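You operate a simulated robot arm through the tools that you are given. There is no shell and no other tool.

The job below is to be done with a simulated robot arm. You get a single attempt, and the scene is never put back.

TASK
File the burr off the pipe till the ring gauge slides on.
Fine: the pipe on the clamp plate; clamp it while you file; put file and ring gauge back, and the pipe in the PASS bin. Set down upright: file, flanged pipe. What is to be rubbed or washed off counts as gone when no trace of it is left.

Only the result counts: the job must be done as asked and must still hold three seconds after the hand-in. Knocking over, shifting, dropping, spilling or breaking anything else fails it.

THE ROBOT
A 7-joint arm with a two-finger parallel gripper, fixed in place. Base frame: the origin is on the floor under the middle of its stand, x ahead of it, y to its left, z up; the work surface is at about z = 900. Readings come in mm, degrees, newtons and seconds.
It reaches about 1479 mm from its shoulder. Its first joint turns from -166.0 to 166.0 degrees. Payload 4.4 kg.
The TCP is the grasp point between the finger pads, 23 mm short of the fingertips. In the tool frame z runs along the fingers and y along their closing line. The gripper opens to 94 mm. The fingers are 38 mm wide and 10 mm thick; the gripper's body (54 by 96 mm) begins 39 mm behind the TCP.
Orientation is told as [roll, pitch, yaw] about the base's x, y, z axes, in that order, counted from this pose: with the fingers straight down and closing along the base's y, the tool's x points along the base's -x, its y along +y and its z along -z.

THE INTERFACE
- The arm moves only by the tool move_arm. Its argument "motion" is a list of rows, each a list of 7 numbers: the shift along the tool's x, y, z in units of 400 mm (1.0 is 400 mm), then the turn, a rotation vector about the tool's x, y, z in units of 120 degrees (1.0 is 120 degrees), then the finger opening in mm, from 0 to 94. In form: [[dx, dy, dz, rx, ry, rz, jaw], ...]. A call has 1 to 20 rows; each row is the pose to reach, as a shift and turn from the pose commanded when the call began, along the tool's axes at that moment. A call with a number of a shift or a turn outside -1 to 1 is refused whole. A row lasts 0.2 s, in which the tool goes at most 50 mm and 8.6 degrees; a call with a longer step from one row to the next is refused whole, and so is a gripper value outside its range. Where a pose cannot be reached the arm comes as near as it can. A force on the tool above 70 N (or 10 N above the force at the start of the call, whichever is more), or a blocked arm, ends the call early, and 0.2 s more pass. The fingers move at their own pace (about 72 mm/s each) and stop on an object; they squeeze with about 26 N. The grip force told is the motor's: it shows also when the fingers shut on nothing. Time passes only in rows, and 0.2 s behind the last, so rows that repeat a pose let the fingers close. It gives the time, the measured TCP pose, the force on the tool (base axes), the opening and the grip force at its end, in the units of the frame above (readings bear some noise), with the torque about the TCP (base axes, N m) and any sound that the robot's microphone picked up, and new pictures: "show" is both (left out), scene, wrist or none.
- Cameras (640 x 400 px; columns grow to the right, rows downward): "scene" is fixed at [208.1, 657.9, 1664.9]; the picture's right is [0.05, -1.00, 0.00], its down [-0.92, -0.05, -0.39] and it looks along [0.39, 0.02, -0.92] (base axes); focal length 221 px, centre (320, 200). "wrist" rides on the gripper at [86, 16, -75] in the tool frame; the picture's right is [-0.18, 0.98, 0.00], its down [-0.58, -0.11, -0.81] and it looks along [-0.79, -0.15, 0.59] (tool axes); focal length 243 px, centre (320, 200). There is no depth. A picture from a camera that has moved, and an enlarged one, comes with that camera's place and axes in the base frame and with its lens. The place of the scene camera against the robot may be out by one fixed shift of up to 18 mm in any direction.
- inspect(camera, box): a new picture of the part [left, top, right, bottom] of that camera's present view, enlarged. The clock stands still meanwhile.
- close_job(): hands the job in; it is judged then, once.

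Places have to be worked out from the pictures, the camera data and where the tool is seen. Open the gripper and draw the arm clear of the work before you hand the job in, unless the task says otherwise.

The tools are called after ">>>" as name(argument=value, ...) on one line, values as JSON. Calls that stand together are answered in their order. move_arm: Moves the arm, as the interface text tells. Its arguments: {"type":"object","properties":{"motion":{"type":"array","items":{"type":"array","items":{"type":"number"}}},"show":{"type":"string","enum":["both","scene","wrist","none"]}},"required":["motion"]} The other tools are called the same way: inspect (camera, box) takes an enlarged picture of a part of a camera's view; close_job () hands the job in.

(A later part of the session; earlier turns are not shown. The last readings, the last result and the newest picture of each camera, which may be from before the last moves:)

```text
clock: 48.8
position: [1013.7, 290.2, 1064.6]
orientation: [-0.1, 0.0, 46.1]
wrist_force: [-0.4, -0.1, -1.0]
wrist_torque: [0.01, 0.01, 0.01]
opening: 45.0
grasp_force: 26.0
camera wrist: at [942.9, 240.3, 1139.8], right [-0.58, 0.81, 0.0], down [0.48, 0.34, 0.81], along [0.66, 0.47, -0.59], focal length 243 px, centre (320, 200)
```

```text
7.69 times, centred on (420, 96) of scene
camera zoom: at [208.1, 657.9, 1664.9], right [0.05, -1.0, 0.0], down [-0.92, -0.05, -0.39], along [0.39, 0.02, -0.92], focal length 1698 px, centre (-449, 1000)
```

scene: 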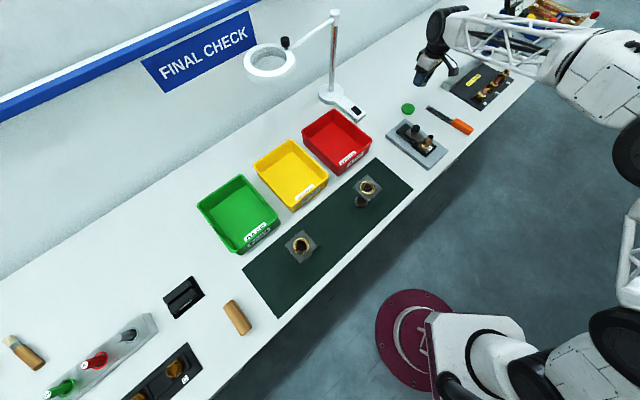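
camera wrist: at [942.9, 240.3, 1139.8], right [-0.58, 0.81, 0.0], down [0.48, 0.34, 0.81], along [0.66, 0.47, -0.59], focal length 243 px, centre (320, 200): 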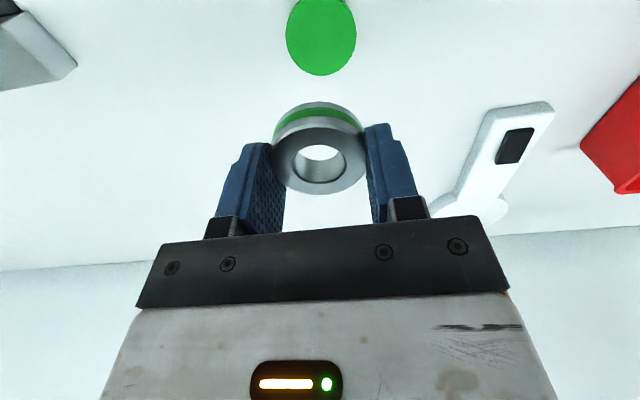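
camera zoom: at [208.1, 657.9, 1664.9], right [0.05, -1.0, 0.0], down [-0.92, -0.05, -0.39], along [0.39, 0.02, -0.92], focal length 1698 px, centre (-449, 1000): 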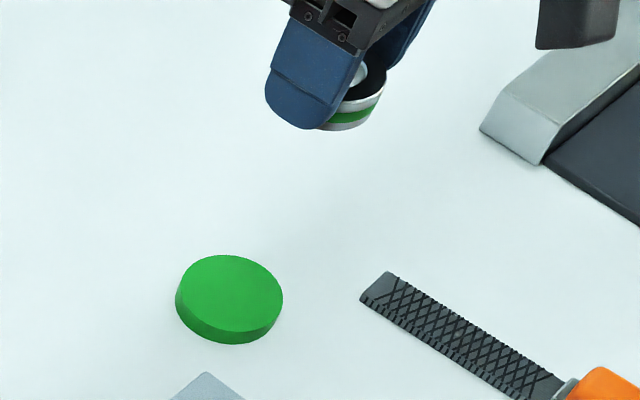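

The ring (16 mm tall, bore ≈24) is lifted cleanly; the holder is a plain flat disc. I'll carry it above the pipe at TCP z≈1110 and use the wrist view to align it with the pipe.

>>> move_arm(motion=[[0.03, 0.02, -0.1125, 0, 0, 0, 35], [0.11, 0.085, -0.1125, 0, 0, 0, 35], [0.19, 0.147, -0.1125, 0, 0, 0, 35], [0.27, 0.209, -0.1125, 0, 0, 0, 35], [0.352, 0.272, -0.1125, 0, 0, 0, 35], [0.4328, 0.334, -0.1125, 0, 0, 0, 35], [0.4328, 0.334, -0.1125, 0, 0, 0, 35]], show="both")

>>> inspect(camera="wrist", box=[220, 0, 420, 125])

>>> inspect(camera="wrist", box=[220, 80, 420, 230])

```text
clock: 50.4
position: [797.1, 258.8, 1107.0]
orientation: [0.0, 0.0, 46.2]
wrist_force: [0.4, -0.3, -1.2]
wrist_torque: [-0.01, -0.01, 0.0]
opening: 45.2
grasp_force: 26.0
camera wrist: at [725.4, 208.0, 1182.4], right [-0.58, 0.81, 0.0], down [0.48, 0.34, 0.81], along [0.66, 0.47, -0.59], focal length 243 px, centre (320, 200)
```

scene: 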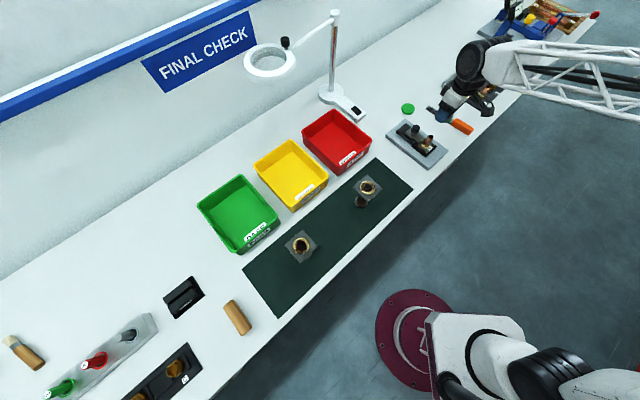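
wrist: 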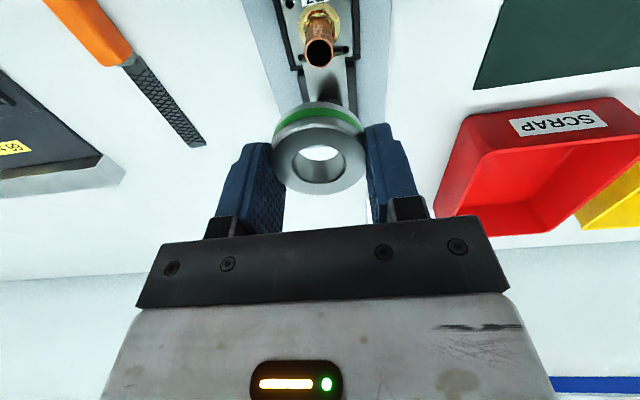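

```text
3.20 times, centred on (320, 62) of wrist
camera zoom: at [725.4, 208.0, 1182.4], right [-0.58, 0.81, 0.0], down [0.48, 0.34, 0.81], along [0.66, 0.47, -0.59], focal length 776 px, centre (320, 640)
```

zoom: 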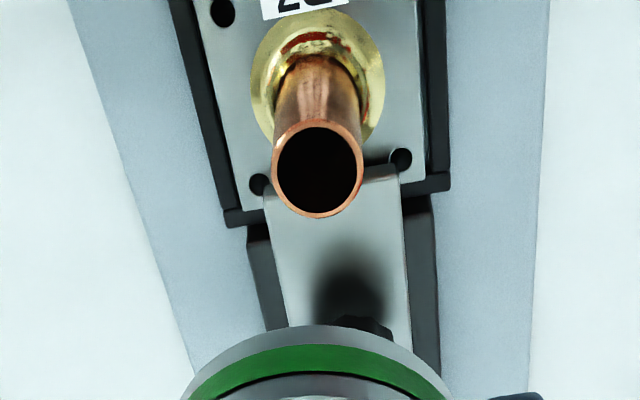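

```text
2.67 times, centred on (320, 155) of wrist
camera zoom: at [725.4, 208.0, 1182.4], right [-0.58, 0.81, 0.0], down [0.48, 0.34, 0.81], along [0.66, 0.47, -0.59], focal length 647 px, centre (320, 320)
```

zoom: 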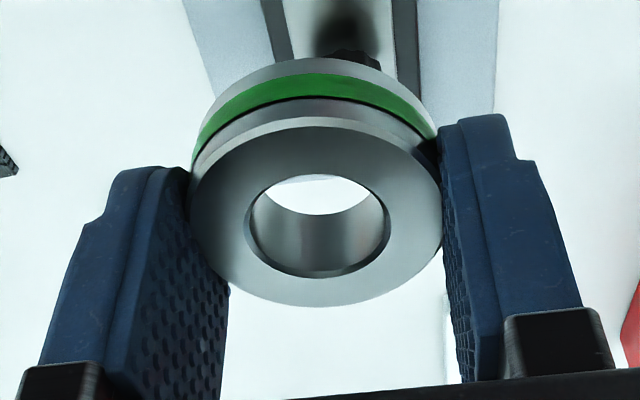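

The pipe axis appears at tool (≈3.4, ≈0.4) mm and the ring bore centre at about (3.5, 0.4) – well aligned. I'll lower to leave about 8 mm of gap (TCP z≈1012) and check.

>>> move_arm(motion=[[0, 0, 0.08, 0, 0, 0, 35], [0, 0, 0.16, 0, 0, 0, 35], [0, 0, 0.22, 0, 0, 0, 35], [0, 0, 0.235, 0, 0, 0, 35], [0, 0, 0.235, 0, 0, 0, 35]], show="both")

>>> inspect(camera="wrist", box=[220, 50, 420, 230])

>>> inspect(camera="scene", box=[415, 115, 455, 147])

```text
clock: 51.6
position: [798.9, 259.3, 1015.5]
orientation: [0.0, 0.0, 46.1]
wrist_force: [1.0, 0.1, -1.0]
wrist_torque: [0.03, 0.01, 0.0]
opening: 44.9
grasp_force: 26.3
camera wrist: at [727.1, 208.6, 1089.6], right [-0.58, 0.81, 0.0], down [0.48, 0.34, 0.81], along [0.66, 0.47, -0.59], focal length 243 px, centre (320, 200)
```

scene: 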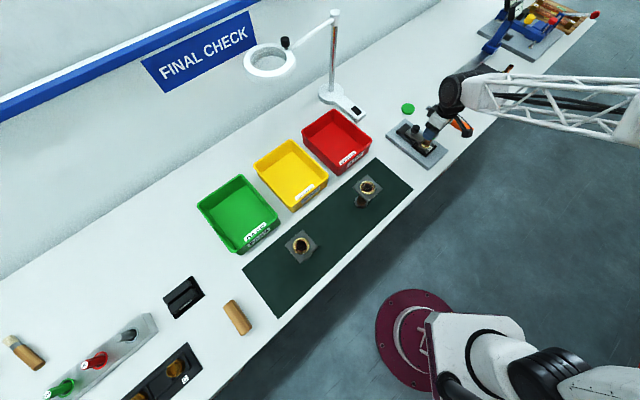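
wrist: 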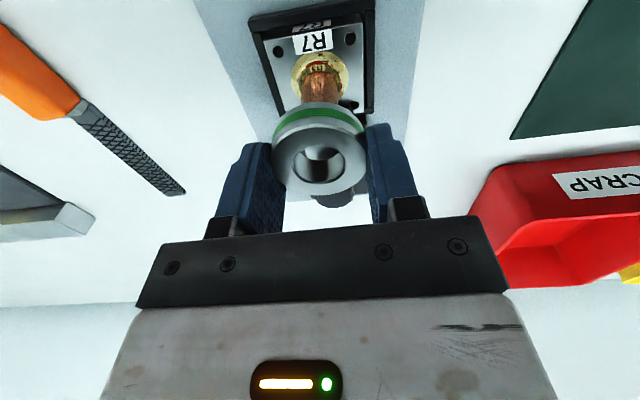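

```text
2.22 times, centred on (320, 140) of wrist
camera zoom: at [727.1, 208.6, 1089.6], right [-0.58, 0.81, 0.0], down [0.48, 0.34, 0.81], along [0.66, 0.47, -0.59], focal length 539 px, centre (320, 333)
```

zoom: 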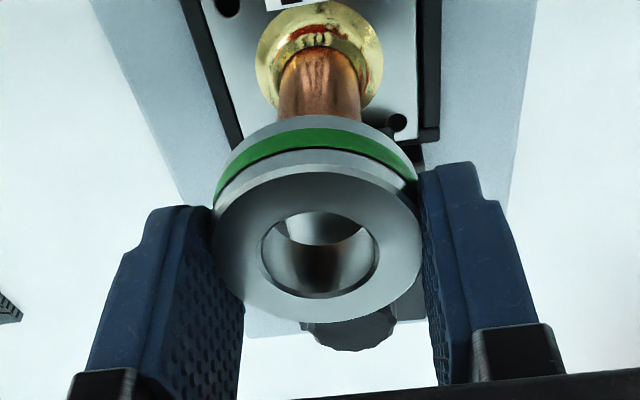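

```text
12.50 times, centred on (435, 131) of scene
camera zoom: at [208.1, 657.9, 1664.9], right [0.05, -1.0, 0.0], down [-0.92, -0.05, -0.39], along [0.39, 0.02, -0.92], focal length 2759 px, centre (-1118, 1062)
```

zoom: 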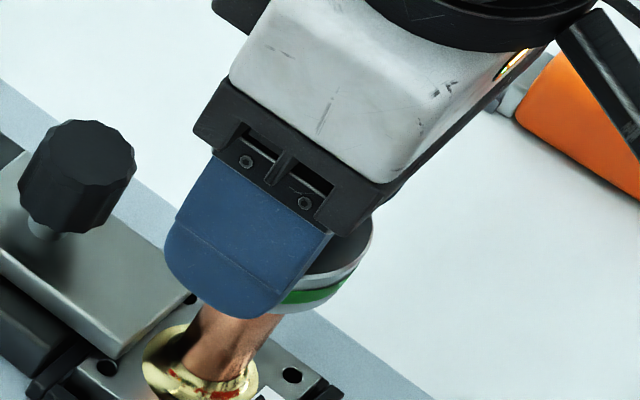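

Aligned in y; x can't be seen directly. I'll lower 9 mm and then probe for contact gently.

>>> move_arm(motion=[[0, 0, 0.0125, 0, 0, 0, 35], [0, 0, 0.0225, 0, 0, 0, 35], [0, 0, 0.0225, 0, 0, 0, 35]], show="none")

>>> move_arm(motion=[[0, 0, 0.004, 0, 0, 0, 35], [0, 0, 0.008, 0, 0, 0, 35], [0, 0, 0.008, 0, 0, 0, 35]], show="wrist")

```text
clock: 52.4
position: [800.0, 259.0, 1008.3]
orientation: [-0.2, -0.3, 46.0]
wrist_force: [4.9, 0.7, 30.2]
wrist_torque: [-0.17, 0.35, 0.03]
opening: 45.2
grasp_force: 26.2
```

```text
clock: 53.2
position: [797.2, 257.5, 1000.6]
orientation: [0.1, 0.1, 46.1]
wrist_force: [-2.1, 0.1, -2.4]
wrist_torque: [0.03, 0.03, -0.01]
opening: 47.2
grasp_force: 26.2
camera wrist: at [726.6, 207.7, 1074.9], right [-0.58, 0.81, 0.0], down [0.48, 0.34, 0.8], along [0.65, 0.47, -0.59], focal length 243 px, centre (320, 200)
```

wrist: 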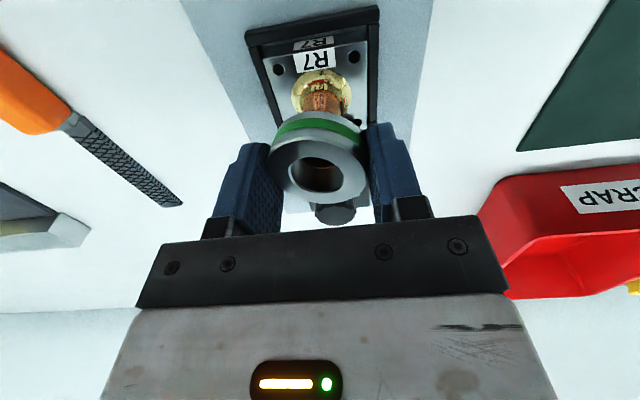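

Contact came on the first step (30 N), and after the second the opening grew to 47.2 mm – the ring may have tilted in the fingers. I'll look carefully before doing anything else.

>>> inspect(camera="wrist", box=[220, 50, 420, 230])

>>> inspect(camera="scene", box=[415, 115, 455, 147])

```text
2.22 times, centred on (320, 140) of wrist
camera zoom: at [726.6, 207.7, 1074.9], right [-0.58, 0.81, 0.0], down [0.48, 0.34, 0.8], along [0.65, 0.47, -0.59], focal length 539 px, centre (320, 333)
```

zoom: 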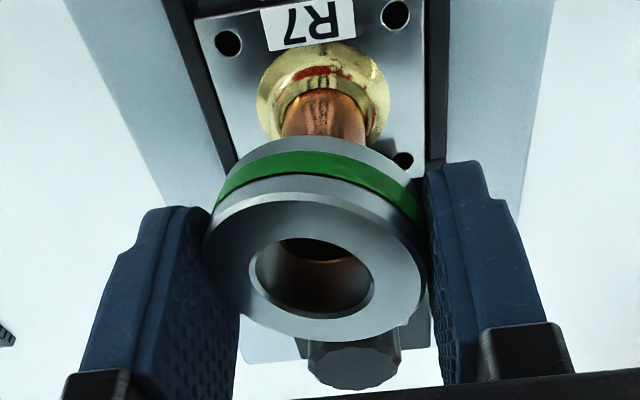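

```text
12.50 times, centred on (435, 131) of scene
camera zoom: at [208.1, 657.9, 1664.9], right [0.05, -1.0, 0.0], down [-0.92, -0.05, -0.39], along [0.39, 0.02, -0.92], focal length 2759 px, centre (-1118, 1062)
```

zoom: 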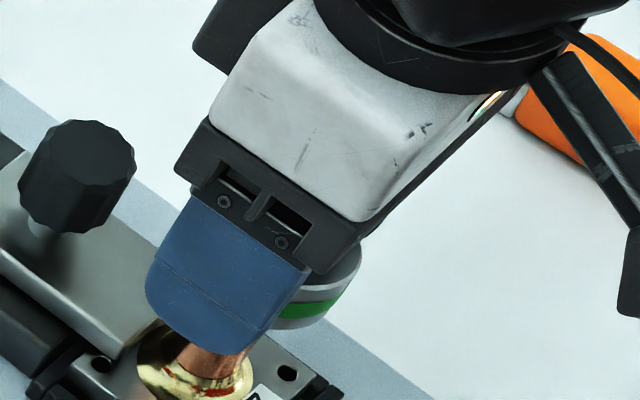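

The ring tipped in the fingers: the pipe touched the bore's edge on the tool +x/+y side (contact at ≈(15, 7) mm), so the pipe lies more to +x/+y than the bore. I'll raise straight up and inspect the ring's tilt.

>>> move_arm(motion=[[0, 0, -0.01, 0, 0, 0, 35], [0, 0, -0.03, 0, 0, 0, 35], [0, 0, -0.1, 0, 0, 0, 35], [0, 0, -0.2, 0, 0, 0, 35], [0, 0, -0.2, 0, 0, 0, 35]], show="both")

>>> inspect(camera="wrist", box=[220, 50, 420, 230])

>>> inspect(camera="scene", box=[420, 85, 484, 135])

```text
clock: 54.4
position: [797.0, 259.1, 1082.0]
orientation: [0.0, 0.0, 46.0]
wrist_force: [0.1, 0.0, -1.9]
wrist_torque: [0.02, -0.01, -0.03]
opening: 47.2
grasp_force: 26.2
camera wrist: at [727.0, 208.8, 1157.2], right [-0.58, 0.81, 0.0], down [0.48, 0.34, 0.81], along [0.66, 0.47, -0.59], focal length 243 px, centre (320, 200)
```

scene: 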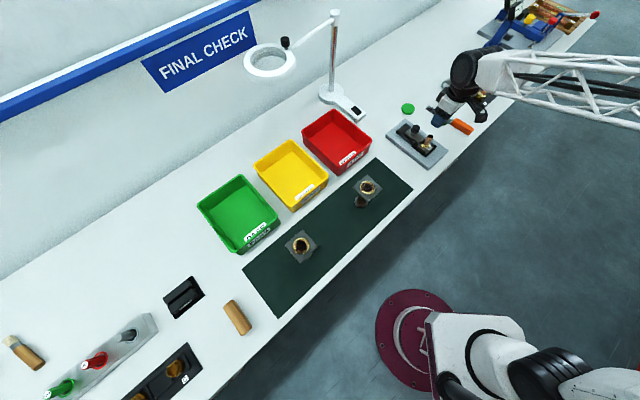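
wrist: 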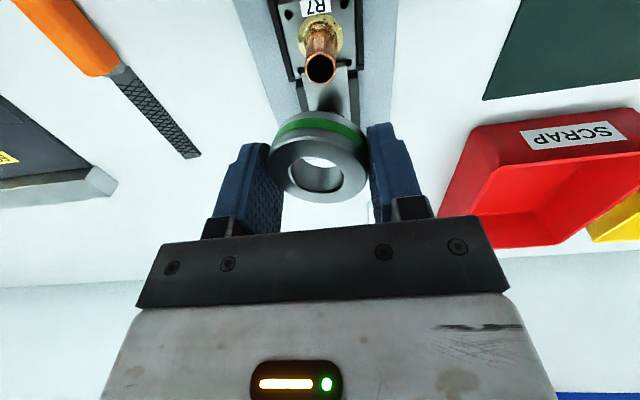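

```text
2.22 times, centred on (320, 140) of wrist
camera zoom: at [727.0, 208.8, 1157.2], right [-0.58, 0.81, 0.0], down [0.48, 0.34, 0.81], along [0.66, 0.47, -0.59], focal length 539 px, centre (320, 333)
```

zoom: 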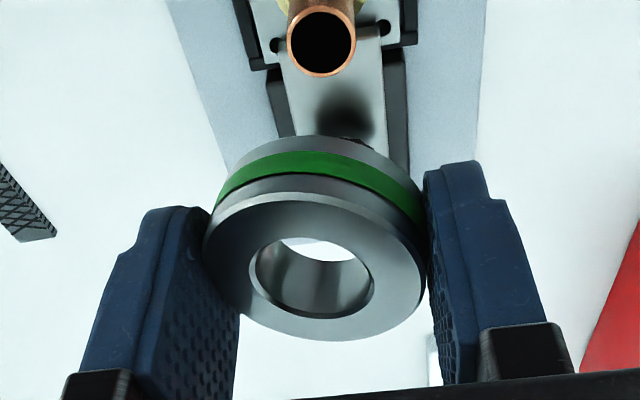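

```text
8.00 times, centred on (452, 110) of scene
camera zoom: at [208.1, 657.9, 1664.9], right [0.05, -1.0, 0.0], down [-0.92, -0.05, -0.39], along [0.39, 0.02, -0.92], focal length 1766 px, centre (-736, 920)
```

zoom: 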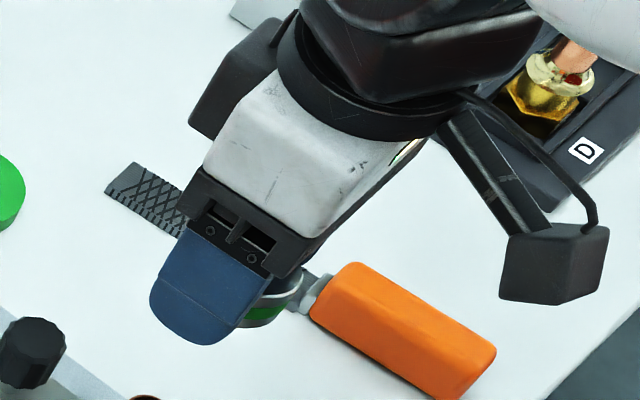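

The ring is tilted several degrees in the grip. I'll take it back over its holder disc, press it flat there, and regrip it centred.

>>> move_arm(motion=[[-0.073, -0.056, 0, 0, 0, 0, 35], [-0.145, -0.111, 0, 0, 0, 0, 35], [-0.217, -0.167, 0, 0, 0, 0, 35], [-0.289, -0.222, 0, 0, 0, 0, 35], [-0.361, -0.278, 0, 0, 0, 0, 35], [-0.4333, -0.3328, 0, 0, 0, 0, 35], [-0.4333, -0.3328, 0, 0, 0, 0, 35]], show="both")

>>> inspect(camera="wrist", box=[220, 0, 420, 200])

```text
clock: 56.0
position: [1014.9, 289.6, 1081.5]
orientation: [0.0, 0.0, 46.1]
wrist_force: [0.2, 0.1, -0.9]
wrist_torque: [-0.01, 0.03, 0.0]
opening: 47.0
grasp_force: 25.8
camera wrist: at [944.6, 239.1, 1156.8], right [-0.58, 0.81, 0.0], down [0.48, 0.34, 0.81], along [0.66, 0.47, -0.59], focal length 243 px, centre (320, 200)
```

scene: 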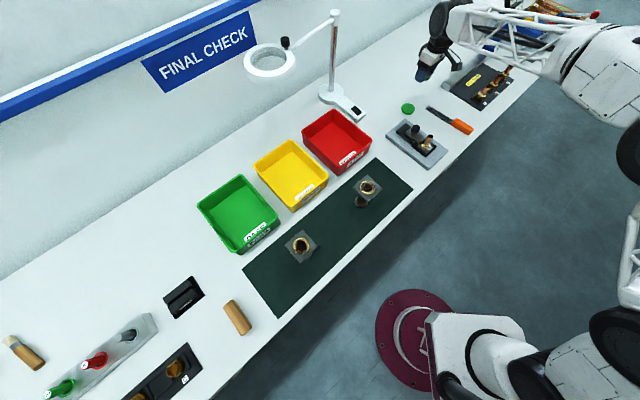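
wrist: 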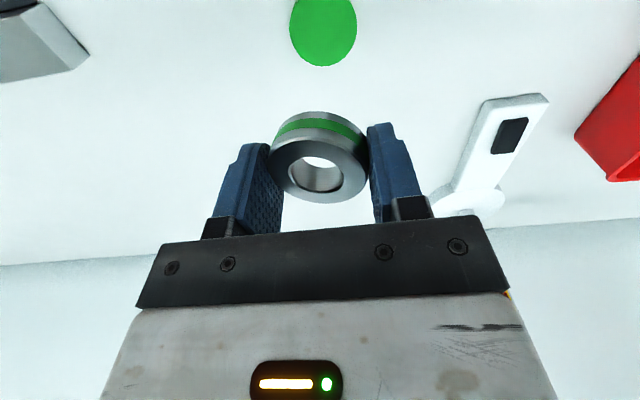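

```text
2.00 times, centred on (320, 100) of wrist
camera zoom: at [944.6, 239.1, 1156.8], right [-0.58, 0.81, 0.0], down [0.48, 0.34, 0.81], along [0.66, 0.47, -0.59], focal length 485 px, centre (320, 400)
```

zoom: 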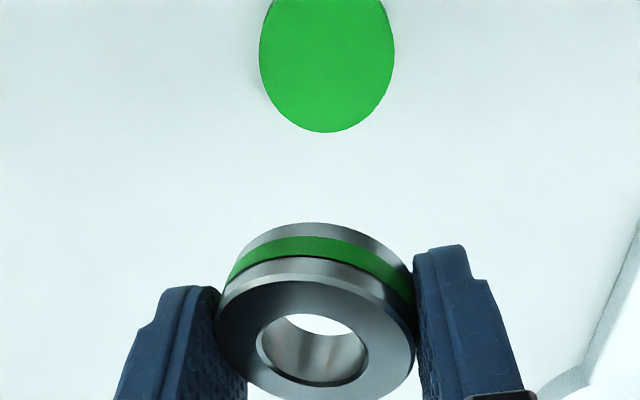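

I'll shift +2.3 mm in y to return over the original spot, then lower to z≈946 and look.

>>> move_arm(motion=[[0.001, 0.006, 0.1, 0, 0, 0, 35], [0.001, 0.006, 0.2, 0, 0, 0, 35], [0.001, 0.006, 0.29, 0, 0, 0, 35], [0.001, 0.006, 0.335, 0, 0, 0, 35], [0.001, 0.006, 0.335, 0, 0, 0, 35]], show="both")

>>> inspect(camera="wrist", box=[220, 50, 420, 230])

>>> inspect(camera="scene", box=[388, 90, 428, 122])

```text
clock: 57.2
position: [1011.6, 292.3, 948.2]
orientation: [0.1, 0.0, 46.1]
wrist_force: [0.0, -0.3, -1.7]
wrist_torque: [-0.01, 0.01, 0.0]
opening: 47.0
grasp_force: 26.6
camera wrist: at [941.8, 242.1, 1023.1], right [-0.58, 0.81, 0.0], down [0.48, 0.34, 0.81], along [0.66, 0.47, -0.59], focal length 243 px, centre (320, 200)
```

scene: 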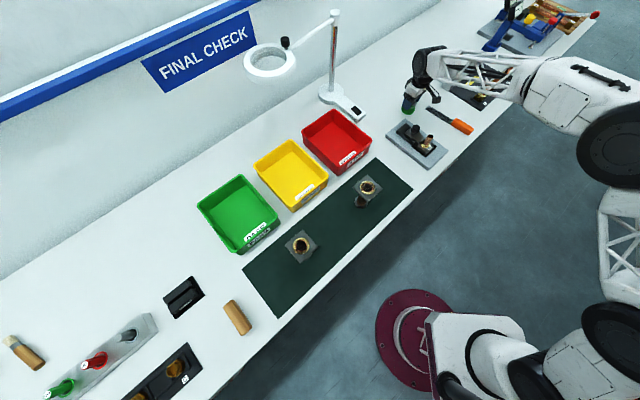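
wrist: 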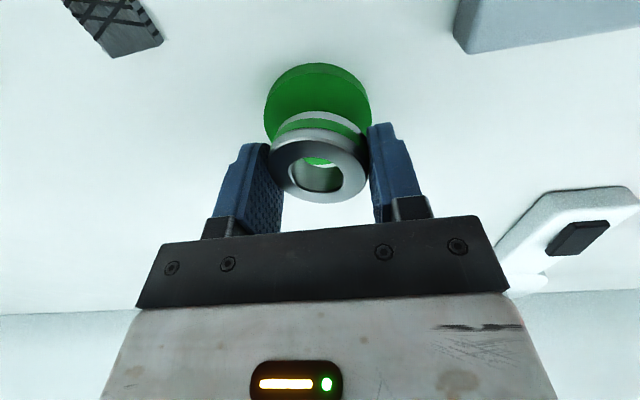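

```text
2.22 times, centred on (320, 140) of wrist
camera zoom: at [941.8, 242.1, 1023.1], right [-0.58, 0.81, 0.0], down [0.48, 0.34, 0.81], along [0.66, 0.47, -0.59], focal length 539 px, centre (320, 333)
```

zoom: 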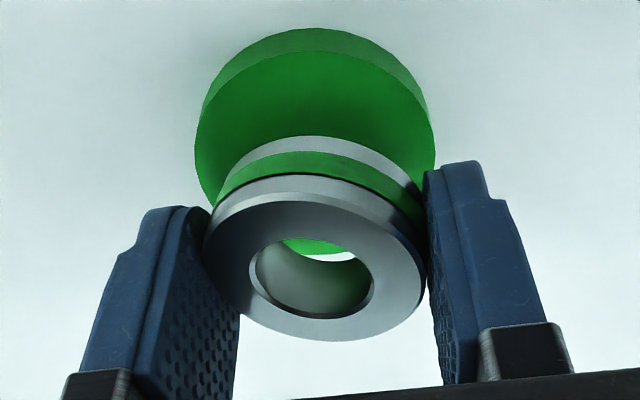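

```text
12.50 times, centred on (408, 106) of scene
camera zoom: at [208.1, 657.9, 1664.9], right [0.05, -1.0, 0.0], down [-0.92, -0.05, -0.39], along [0.39, 0.02, -0.92], focal length 2759 px, centre (-780, 1375)
```

zoom: 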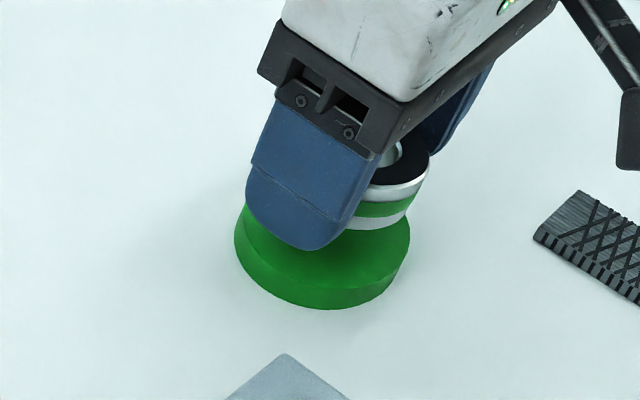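

The ring is just above the disc, roughly centred. Lowering in small steps until it touches and levels.

>>> move_arm(motion=[[0, 0, 0.01, 0, 0, 0, 35], [0, 0, 0.018, 0, 0, 0, 35], [0, 0, 0.018, 0, 0, 0, 35]], show="none")

```text
clock: 58.0
position: [1012.4, 291.2, 940.8]
orientation: [0.1, 0.0, 46.2]
wrist_force: [0.3, 0.2, -2.1]
wrist_torque: [-0.04, 0.03, 0.03]
opening: 47.0
grasp_force: 26.0
```

>>> move_arm(motion=[[0, 0, 0.0025, 0, 0, 0, 35], [0, 0, 0.005, 0, 0, 0, 35], [0, 0, 0.005, 0, 0, 0, 35]], show="none")

```text
clock: 58.8
position: [1010.6, 293.9, 940.2]
orientation: [-0.1, 0.0, 46.0]
wrist_force: [-0.5, 0.4, -2.1]
wrist_torque: [0.0, 0.03, -0.01]
opening: 47.1
grasp_force: 26.3
```

No contact yet; lowering another 2 mm.

>>> move_arm(motion=[[0, 0, 0.0025, 0, 0, 0, 35], [0, 0, 0.005, 0, 0, 0, 35], [0, 0, 0.005, 0, 0, 0, 35]], show="none")

```text
clock: 59.6
position: [1011.1, 291.5, 937.9]
orientation: [-0.1, 0.0, 46.0]
wrist_force: [-0.2, -1.1, -2.3]
wrist_torque: [0.0, -0.01, 0.02]
opening: 46.9
grasp_force: 26.2
```

>>> inspect(camera="wrist", box=[220, 50, 420, 230])

>>> inspect(camera="scene", box=[392, 92, 424, 118])

```text
2.22 times, centred on (320, 140) of wrist
camera zoom: at [941.3, 242.3, 1012.0], right [-0.58, 0.81, 0.0], down [0.48, 0.34, 0.81], along [0.66, 0.47, -0.59], focal length 539 px, centre (320, 333)
```

zoom: 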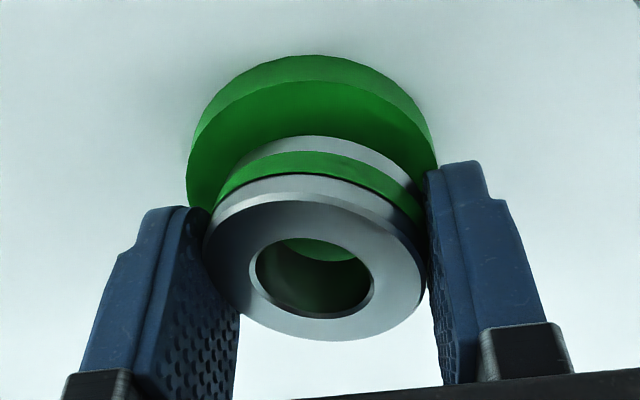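

```text
15.38 times, centred on (408, 105) of scene
camera zoom: at [208.1, 657.9, 1664.9], right [0.05, -1.0, 0.0], down [-0.92, -0.05, -0.39], along [0.39, 0.02, -0.92], focal length 3395 px, centre (-1034, 1662)
```

zoom: 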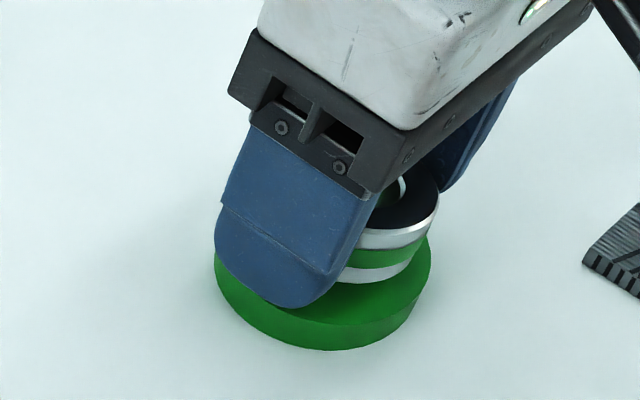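

The ring hangs a few mm above the disc. I'll keep lowering by 1 mm steps until there's contact, then release.

>>> move_arm(motion=[[0, 0, 0.0025, 0, 0, 0, 35], [0, 0, 0.0025, 0, 0, 0, 35]], show="none")

```text
clock: 60.2
position: [1012.7, 294.2, 937.1]
orientation: [0.1, 0.0, 46.0]
wrist_force: [0.1, 0.2, -2.1]
wrist_torque: [0.04, 0.0, -0.02]
opening: 47.0
grasp_force: 26.2
```

>>> move_arm(motion=[[0, 0, 0.0025, 0, 0, 0, 35], [0, 0, 0.005, 0, 0, 0, 35], [0, 0, 0.005, 0, 0, 0, 35]], show="none")

```text
clock: 61.0
position: [1011.7, 292.9, 934.3]
orientation: [0.0, 0.0, 46.1]
wrist_force: [0.0, -0.3, -2.0]
wrist_torque: [0.01, -0.01, 0.01]
opening: 47.1
grasp_force: 25.7
```

>>> move_arm(motion=[[0, 0, 0.0025, 0, 0, 0, 35], [0, 0, 0.005, 0, 0, 0, 35], [0, 0, 0.005, 0, 0, 0, 35]], show="none")

```text
clock: 61.8
position: [1011.5, 293.4, 932.8]
orientation: [0.0, -0.2, 46.1]
wrist_force: [-1.3, 1.5, 11.5]
wrist_torque: [-0.06, -0.19, 0.0]
opening: 47.1
grasp_force: 25.7
```

Contact now (≈13 N) at the ring's low edge on the −y side. I'll press 1.5 mm more to level the ring against the disc.

>>> move_arm(motion=[[0, 0, 0.0015, 0, 0, 0, 35], [0, 0, 0.003, 0, 0, 0, 35], [0, 0, 0.004, 0, 0, 0, 35], [0, 0, 0.004, 0, 0, 0, 35]], show="wrist")

>>> inspect(camera="wrist", box=[220, 50, 420, 230])

```text
clock: 62.8
position: [1013.5, 293.2, 933.7]
orientation: [-0.1, -0.1, 46.1]
wrist_force: [-5.5, -2.8, 38.2]
wrist_torque: [0.21, 1.2, 0.15]
opening: 46.9
grasp_force: 25.9
camera wrist: at [941.7, 242.3, 1007.2], right [-0.58, 0.81, 0.0], down [0.48, 0.34, 0.81], along [0.66, 0.47, -0.59], focal length 243 px, centre (320, 200)
```

wrist: 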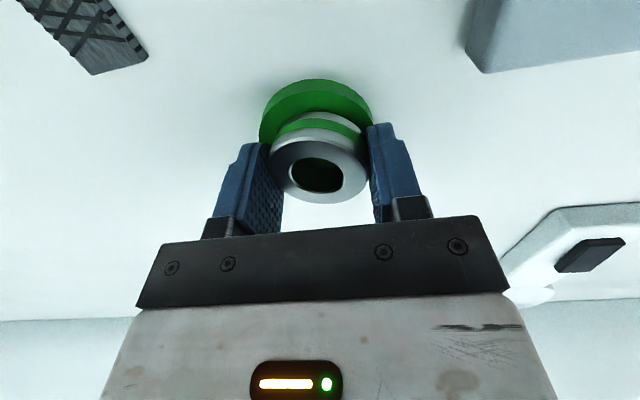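

```text
2.22 times, centred on (320, 140) of wrist
camera zoom: at [941.7, 242.3, 1007.2], right [-0.58, 0.81, 0.0], down [0.48, 0.34, 0.81], along [0.66, 0.47, -0.59], focal length 539 px, centre (320, 333)
```

zoom: 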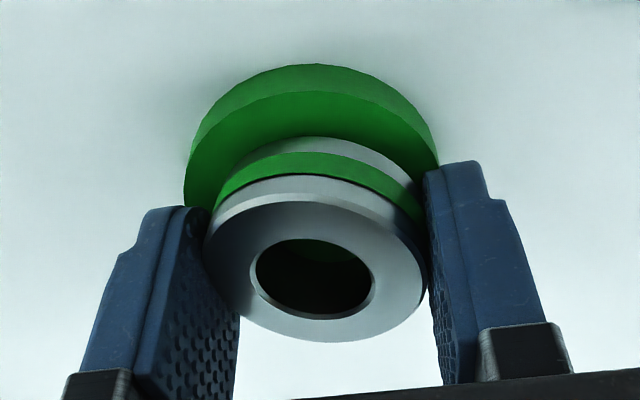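

Now a fingertip rests on the disc too, so I can't press further. I'll ease up 1 mm and open slowly so the ring settles flat on the disc.

>>> move_arm(motion=[[0, 0, -0.003, 0, 0, 0, 35], [0, 0, -0.003, 0, 0, 0, 46], [0, 0, -0.003, 0, 0, 0, 50], [0, 0, -0.003, 0, 0, 0, 56], [0, 0, -0.003, 0, 0, 0, 66], [0, 0, -0.003, 0, 0, 0, 66]], show="wrist")

>>> inspect(camera="wrist", box=[220, 50, 420, 230])

>>> inspect(camera="scene", box=[392, 92, 424, 118])

```text
clock: 64.2
position: [1012.5, 291.9, 932.6]
orientation: [0.0, 0.0, 46.1]
wrist_force: [29.7, -8.9, 38.4]
wrist_torque: [0.34, 0.29, -0.46]
opening: 53.1
grasp_force: 0.1
camera wrist: at [941.9, 241.3, 1007.3], right [-0.58, 0.81, 0.0], down [0.48, 0.34, 0.81], along [0.66, 0.47, -0.59], focal length 243 px, centre (320, 200)
```

wrist: 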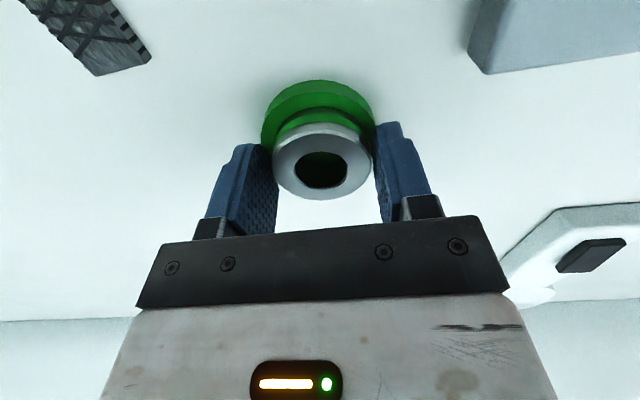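

```text
2.22 times, centred on (320, 140) of wrist
camera zoom: at [941.9, 241.3, 1007.3], right [-0.58, 0.81, 0.0], down [0.48, 0.34, 0.81], along [0.66, 0.47, -0.59], focal length 539 px, centre (320, 333)
```

zoom: 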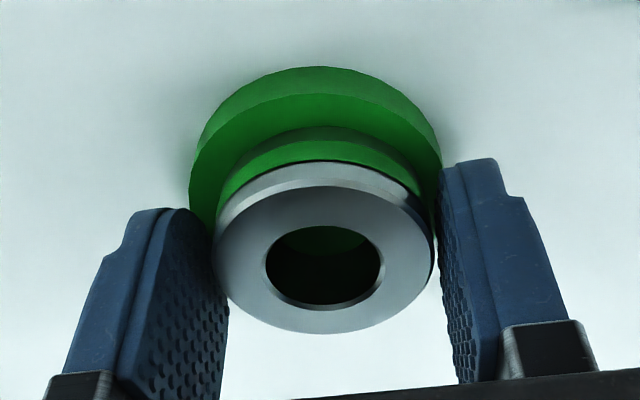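

```text
15.38 times, centred on (408, 105) of scene
camera zoom: at [208.1, 657.9, 1664.9], right [0.05, -1.0, 0.0], down [-0.92, -0.05, -0.39], along [0.39, 0.02, -0.92], focal length 3395 px, centre (-1034, 1662)
```

zoom: 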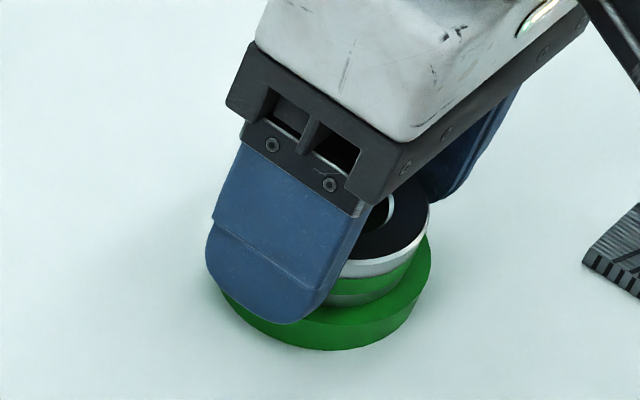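

The ring sits flat on the disc now; the fingertips are pressing on the disc (38 N) and can't open by friction. I'll raise a few mm first and then open.

>>> move_arm(motion=[[0, 0, -0.005, 0, 0, 0, 54], [0, 0, -0.01, 0, 0, 0, 54], [0, 0, -0.0125, 0, 0, 0, 58], [0, 0, -0.0125, 0, 0, 0, 66], [0, 0, -0.0125, 0, 0, 0, 66]], show="wrist")

>>> inspect(camera="wrist", box=[220, 50, 420, 230])

>>> inspect(camera="scene", box=[392, 92, 424, 118])

```text
clock: 65.4
position: [1012.2, 291.1, 935.8]
orientation: [0.0, 0.1, 46.2]
wrist_force: [0.7, -0.2, 0.0]
wrist_torque: [-0.01, -0.02, 0.02]
opening: 65.9
grasp_force: 0.1
camera wrist: at [941.4, 241.5, 1010.5], right [-0.58, 0.81, 0.0], down [0.48, 0.34, 0.81], along [0.66, 0.47, -0.59], focal length 243 px, centre (320, 200)
```

wrist: 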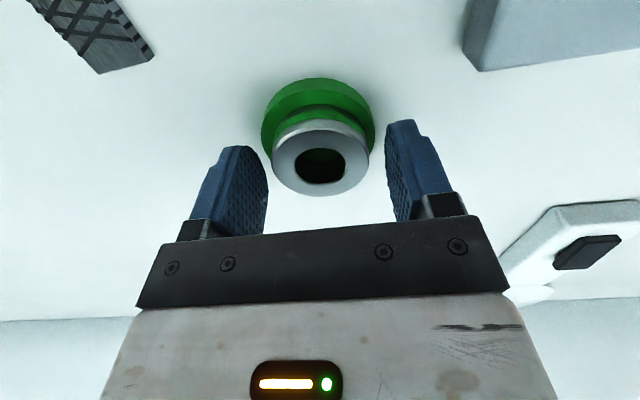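

```text
2.22 times, centred on (320, 140) of wrist
camera zoom: at [941.4, 241.5, 1010.5], right [-0.58, 0.81, 0.0], down [0.48, 0.34, 0.81], along [0.66, 0.47, -0.59], focal length 539 px, centre (320, 333)
```

zoom: 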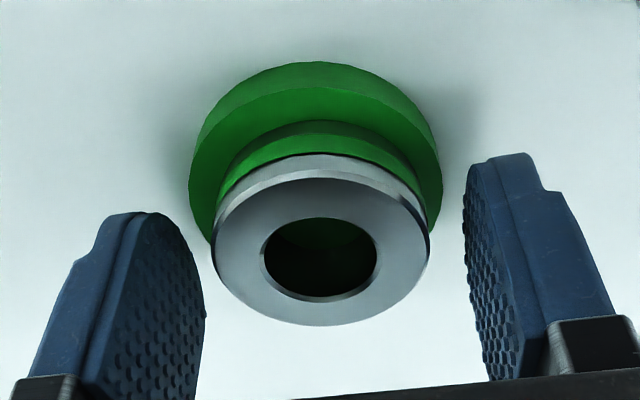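

```text
15.38 times, centred on (408, 105) of scene
camera zoom: at [208.1, 657.9, 1664.9], right [0.05, -1.0, 0.0], down [-0.92, -0.05, -0.39], along [0.39, 0.02, -0.92], focal length 3395 px, centre (-1034, 1662)
```

zoom: 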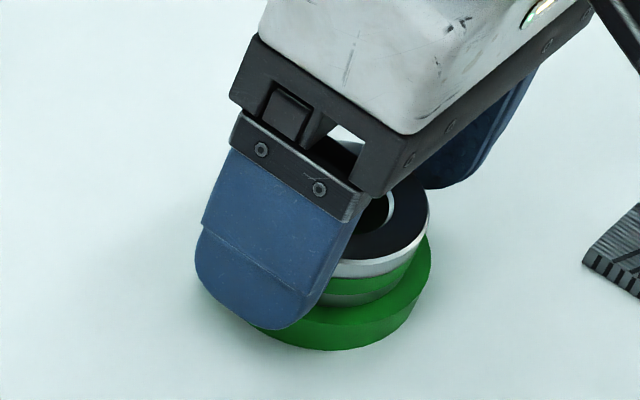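

The ring sits flat and near-centred on its disc again. I'll shift the tool ~5 mm in +x and 1.2 mm in +y so the ring is centred in the pads, lower 1 mm and regrip.

>>> move_arm(motion=[[0.006, 0.0015, 0, 0, 0, 0, 66], [0.0125, 0.003, 0.0025, 0, 0, 0, 66], [0.0125, 0.003, 0.0025, 0, 0, 0, 66]], show="wrist")

>>> inspect(camera="wrist", box=[220, 50, 420, 230])

```text
clock: 66.2
position: [1008.3, 288.3, 935.5]
orientation: [0.0, 0.0, 46.1]
wrist_force: [0.9, -0.7, 0.3]
wrist_torque: [0.0, 0.01, -0.01]
opening: 65.9
grasp_force: 0.0
camera wrist: at [936.9, 238.6, 1010.2], right [-0.58, 0.81, 0.0], down [0.48, 0.34, 0.81], along [0.66, 0.47, -0.59], focal length 243 px, centre (320, 200)
```

wrist: 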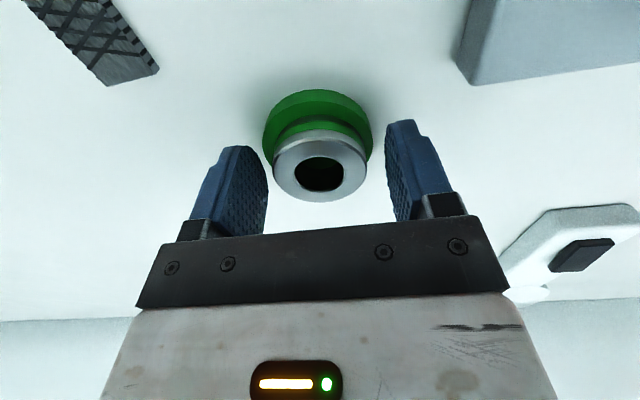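

```text
2.22 times, centred on (320, 140) of wrist
camera zoom: at [936.9, 238.6, 1010.2], right [-0.58, 0.81, 0.0], down [0.48, 0.34, 0.81], along [0.66, 0.47, -0.59], focal length 539 px, centre (320, 333)
```

zoom: 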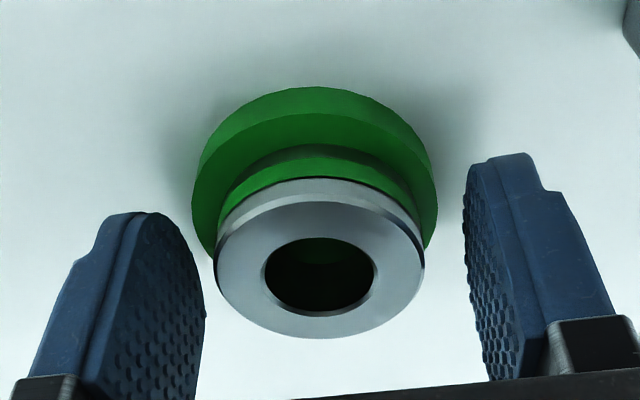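

Ring is now at about tool x≈+1, y≈0.5. Closing the fingers.

>>> move_arm(motion=[[0, 0.001, 0, 0, 0, 0, 55], [0, 0.001, 0, 0, 0, 0, 45], [0, 0.001, 0, 0, 0, 0, 35], [0, 0.001, 0, 0, 0, 0, 35]], show="wrist")

>>> inspect(camera="wrist", box=[220, 50, 420, 230])

```text
clock: 67.2
position: [1007.4, 290.1, 935.8]
orientation: [0.0, 0.0, 46.1]
wrist_force: [-1.1, -0.3, 1.0]
wrist_torque: [0.02, 0.04, 0.02]
opening: 44.8
grasp_force: 25.7
camera wrist: at [936.5, 239.0, 1010.6], right [-0.58, 0.81, 0.0], down [0.48, 0.34, 0.81], along [0.66, 0.47, -0.59], focal length 243 px, centre (320, 200)
```

wrist: 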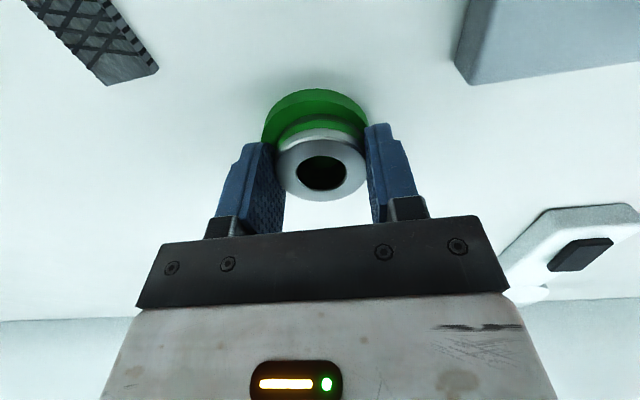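

```text
2.22 times, centred on (320, 140) of wrist
camera zoom: at [936.5, 239.0, 1010.6], right [-0.58, 0.81, 0.0], down [0.48, 0.34, 0.81], along [0.66, 0.47, -0.59], focal length 539 px, centre (320, 333)
```

zoom: 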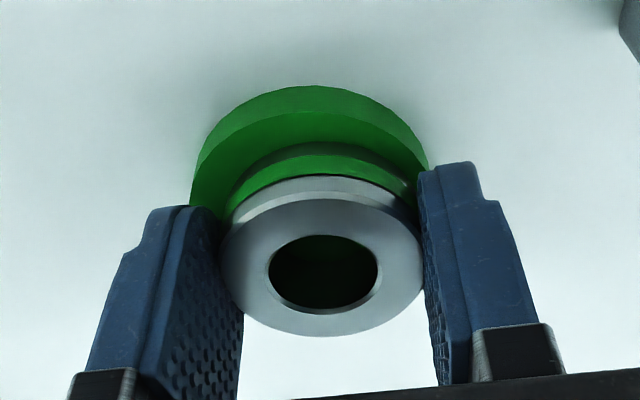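

Regripped (44.8 mm). I'll lift and carry it above the pipe again, with the tool ~3.5 mm further in +x than before, and measure the ring and pipe together.

>>> move_arm(motion=[[0, 0, -0.05, 0, 0, 0, 35], [0, 0, -0.15, 0, 0, 0, 35], [0, 0, -0.27, 0, 0, 0, 35], [0, 0, -0.38, 0, 0, 0, 35], [0.06, 0.045, -0.4355, 0, 0, 0, 35], [0.13, 0.099, -0.4355, 0, 0, 0, 35], [0.205, 0.155, -0.4355, 0, 0, 0, 35], [0.28, 0.212, -0.4355, 0, 0, 0, 35], [0.355, 0.269, -0.4355, 0, 0, 0, 35], [0.4288, 0.325, -0.4355, 0, 0, 0, 35], [0.4288, 0.325, -0.4355, 0, 0, 0, 35]], show="wrist")

>>> inspect(camera="wrist", box=[220, 0, 420, 125])

>>> inspect(camera="wrist", box=[220, 50, 420, 230])

```text
clock: 69.6
position: [793.6, 256.8, 1109.3]
orientation: [0.0, 0.1, 46.3]
wrist_force: [0.3, -0.3, -1.7]
wrist_torque: [-0.03, 0.02, 0.02]
opening: 44.9
grasp_force: 26.2
camera wrist: at [723.0, 206.6, 1183.4], right [-0.58, 0.81, 0.0], down [0.48, 0.34, 0.81], along [0.66, 0.47, -0.59], focal length 243 px, centre (320, 200)
```

wrist: 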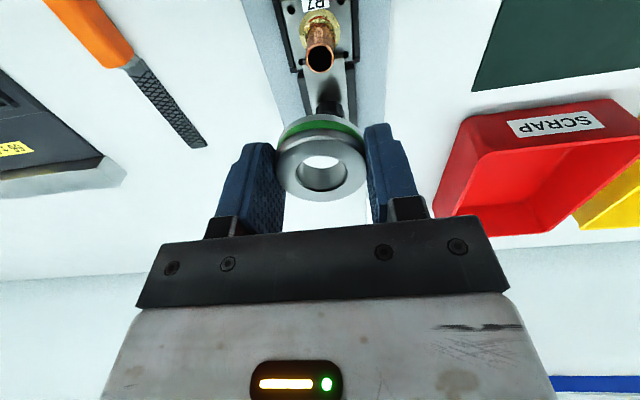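

```text
3.20 times, centred on (320, 62) of wrist
camera zoom: at [723.0, 206.6, 1183.4], right [-0.58, 0.81, 0.0], down [0.48, 0.34, 0.81], along [0.66, 0.47, -0.59], focal length 776 px, centre (320, 640)
```

zoom: 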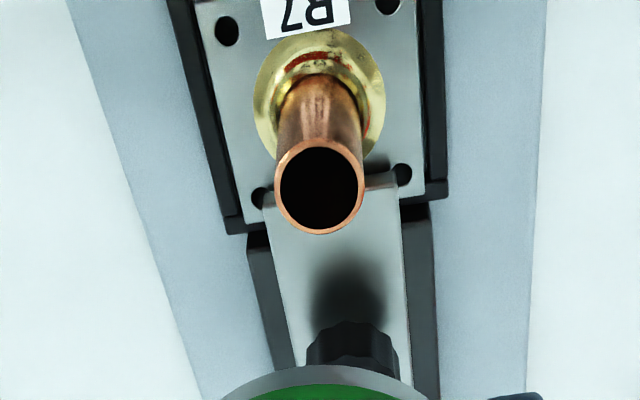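

```text
2.22 times, centred on (320, 140) of wrist
camera zoom: at [723.0, 206.6, 1183.4], right [-0.58, 0.81, 0.0], down [0.48, 0.34, 0.81], along [0.66, 0.47, -0.59], focal length 539 px, centre (320, 333)
```

zoom: 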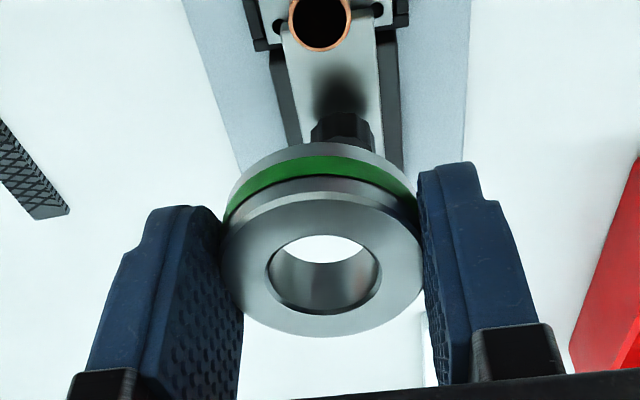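

Combining the earlier contact direction with the new grip, I judge the tool needs to shift about +2.5 mm in x (and ~+0.3 in y). I'll apply that, lower to TCP z≈1018, then probe in small steps.

>>> move_arm(motion=[[0.006, 0.001, 0.07, 0, 0, 0, 35], [0.006, 0.001, 0.15, 0, 0, 0, 35], [0.006, 0.001, 0.21, 0, 0, 0, 35], [0.006, 0.001, 0.2275, 0, 0, 0, 35], [0.006, 0.001, 0.2275, 0, 0, 0, 35]], show="wrist")

>>> inspect(camera="wrist", box=[220, 50, 420, 230])

>>> inspect(camera="scene", box=[415, 115, 455, 147])

```text
clock: 70.8
position: [791.6, 254.6, 1019.8]
orientation: [0.0, 0.0, 46.1]
wrist_force: [-0.5, -0.2, -1.6]
wrist_torque: [-0.02, 0.01, 0.0]
opening: 44.9
grasp_force: 25.9
camera wrist: at [721.2, 203.6, 1094.2], right [-0.58, 0.81, 0.0], down [0.48, 0.34, 0.81], along [0.66, 0.47, -0.59], focal length 243 px, centre (320, 200)
```

wrist: 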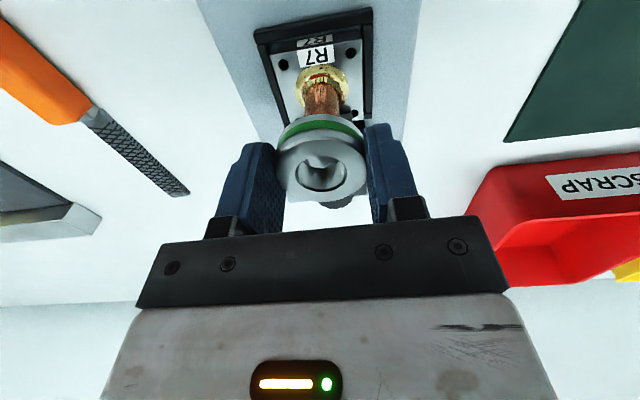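

```text
2.22 times, centred on (320, 140) of wrist
camera zoom: at [721.2, 203.6, 1094.2], right [-0.58, 0.81, 0.0], down [0.48, 0.34, 0.81], along [0.66, 0.47, -0.59], focal length 539 px, centre (320, 333)
```

zoom: 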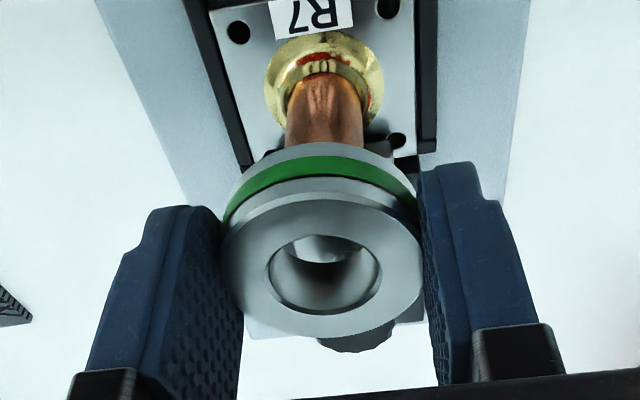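

```text
12.50 times, centred on (435, 131) of scene
camera zoom: at [208.1, 657.9, 1664.9], right [0.05, -1.0, 0.0], down [-0.92, -0.05, -0.39], along [0.39, 0.02, -0.92], focal length 2759 px, centre (-1118, 1062)
```

zoom: 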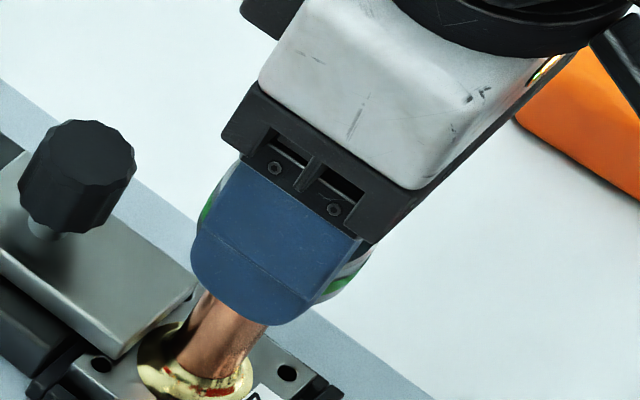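

>>> inspect(camera="scene", box=[421, 121, 445, 136])

```text
16.00 times, centred on (433, 128) of scene
camera zoom: at [208.1, 657.9, 1664.9], right [0.05, -1.0, 0.0], down [-0.92, -0.05, -0.39], along [0.39, 0.02, -0.92], focal length 3531 px, centre (-1488, 1344)
```

zoom: 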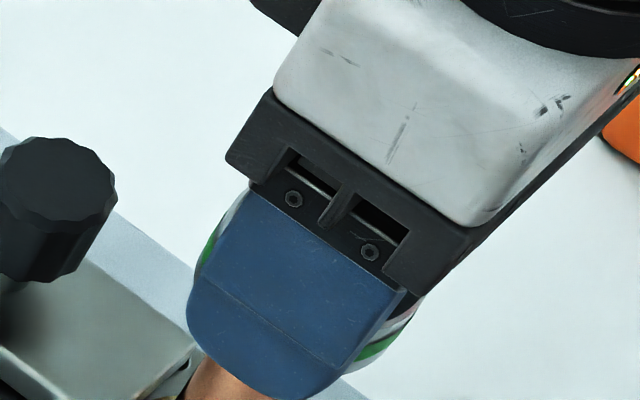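

The scene view is too occluded for fine alignment, so I'll probe: lower 6 mm, then read force.

>>> move_arm(motion=[[0, 0, 0.0075, 0, 0, 0, 35], [0, 0, 0.015, 0, 0, 0, 35], [0, 0, 0.015, 0, 0, 0, 35]], show="none")

```text
clock: 71.6
position: [792.6, 255.1, 1013.4]
orientation: [0.0, 0.0, 46.1]
wrist_force: [-0.4, -0.2, -2.1]
wrist_torque: [0.01, 0.04, -0.01]
opening: 45.1
grasp_force: 25.9
```

>>> move_arm(motion=[[0, 0, 0.0025, 0, 0, 0, 35], [0, 0, 0.005, 0, 0, 0, 35], [0, 0, 0.005, 0, 0, 0, 35]], show="none")

```text
clock: 72.4
position: [791.8, 255.7, 1011.7]
orientation: [0.0, 0.0, 46.1]
wrist_force: [-0.3, -0.1, -1.4]
wrist_torque: [0.03, 0.02, 0.01]
opening: 45.0
grasp_force: 25.8
```

>>> move_arm(motion=[[0, 0, 0.0025, 0, 0, 0, 35], [0, 0, 0.005, 0, 0, 0, 35], [0, 0, 0.005, 0, 0, 0, 35]], show="none")

```text
clock: 73.2
position: [791.9, 254.8, 1008.3]
orientation: [0.0, -0.1, 46.0]
wrist_force: [-2.0, -1.0, 3.7]
wrist_torque: [-0.1, 0.09, -0.01]
opening: 44.8
grasp_force: 25.9
```

Light contact (≈5 N), again on the +x side and pushing the tool toward +x. I'll back off 1 mm, shift +1.2 mm in x, and probe again.

>>> move_arm(motion=[[0.0, 0, -0.003, 0, 0, 0, 35], [0.003, 0, -0.003, 0, 0, 0, 35], [0.003, 0, 0, 0, 0, 0, 35], [0.003, 0, 0.0015, 0, 0, 0, 35], [0.003, 0, 0.0015, 0, 0, 0, 35]], show="none")

```text
clock: 74.4
position: [791.4, 253.9, 1007.3]
orientation: [0.1, 0.0, 46.1]
wrist_force: [0.7, 0.6, -2.6]
wrist_torque: [-0.01, 0.0, 0.02]
opening: 44.9
grasp_force: 25.5
```

No contact now at a lower height – progress. Lowering 2 mm more.

>>> move_arm(motion=[[0, 0, 0.0025, 0, 0, 0, 35], [0, 0, 0.005, 0, 0, 0, 35], [0, 0, 0.005, 0, 0, 0, 35]], show="none")

```text
clock: 75.2
position: [791.3, 255.1, 1007.3]
orientation: [0.0, 0.0, 46.1]
wrist_force: [0.7, 0.5, -0.5]
wrist_torque: [-0.03, 0.02, 0.03]
opening: 44.7
grasp_force: 26.2
```

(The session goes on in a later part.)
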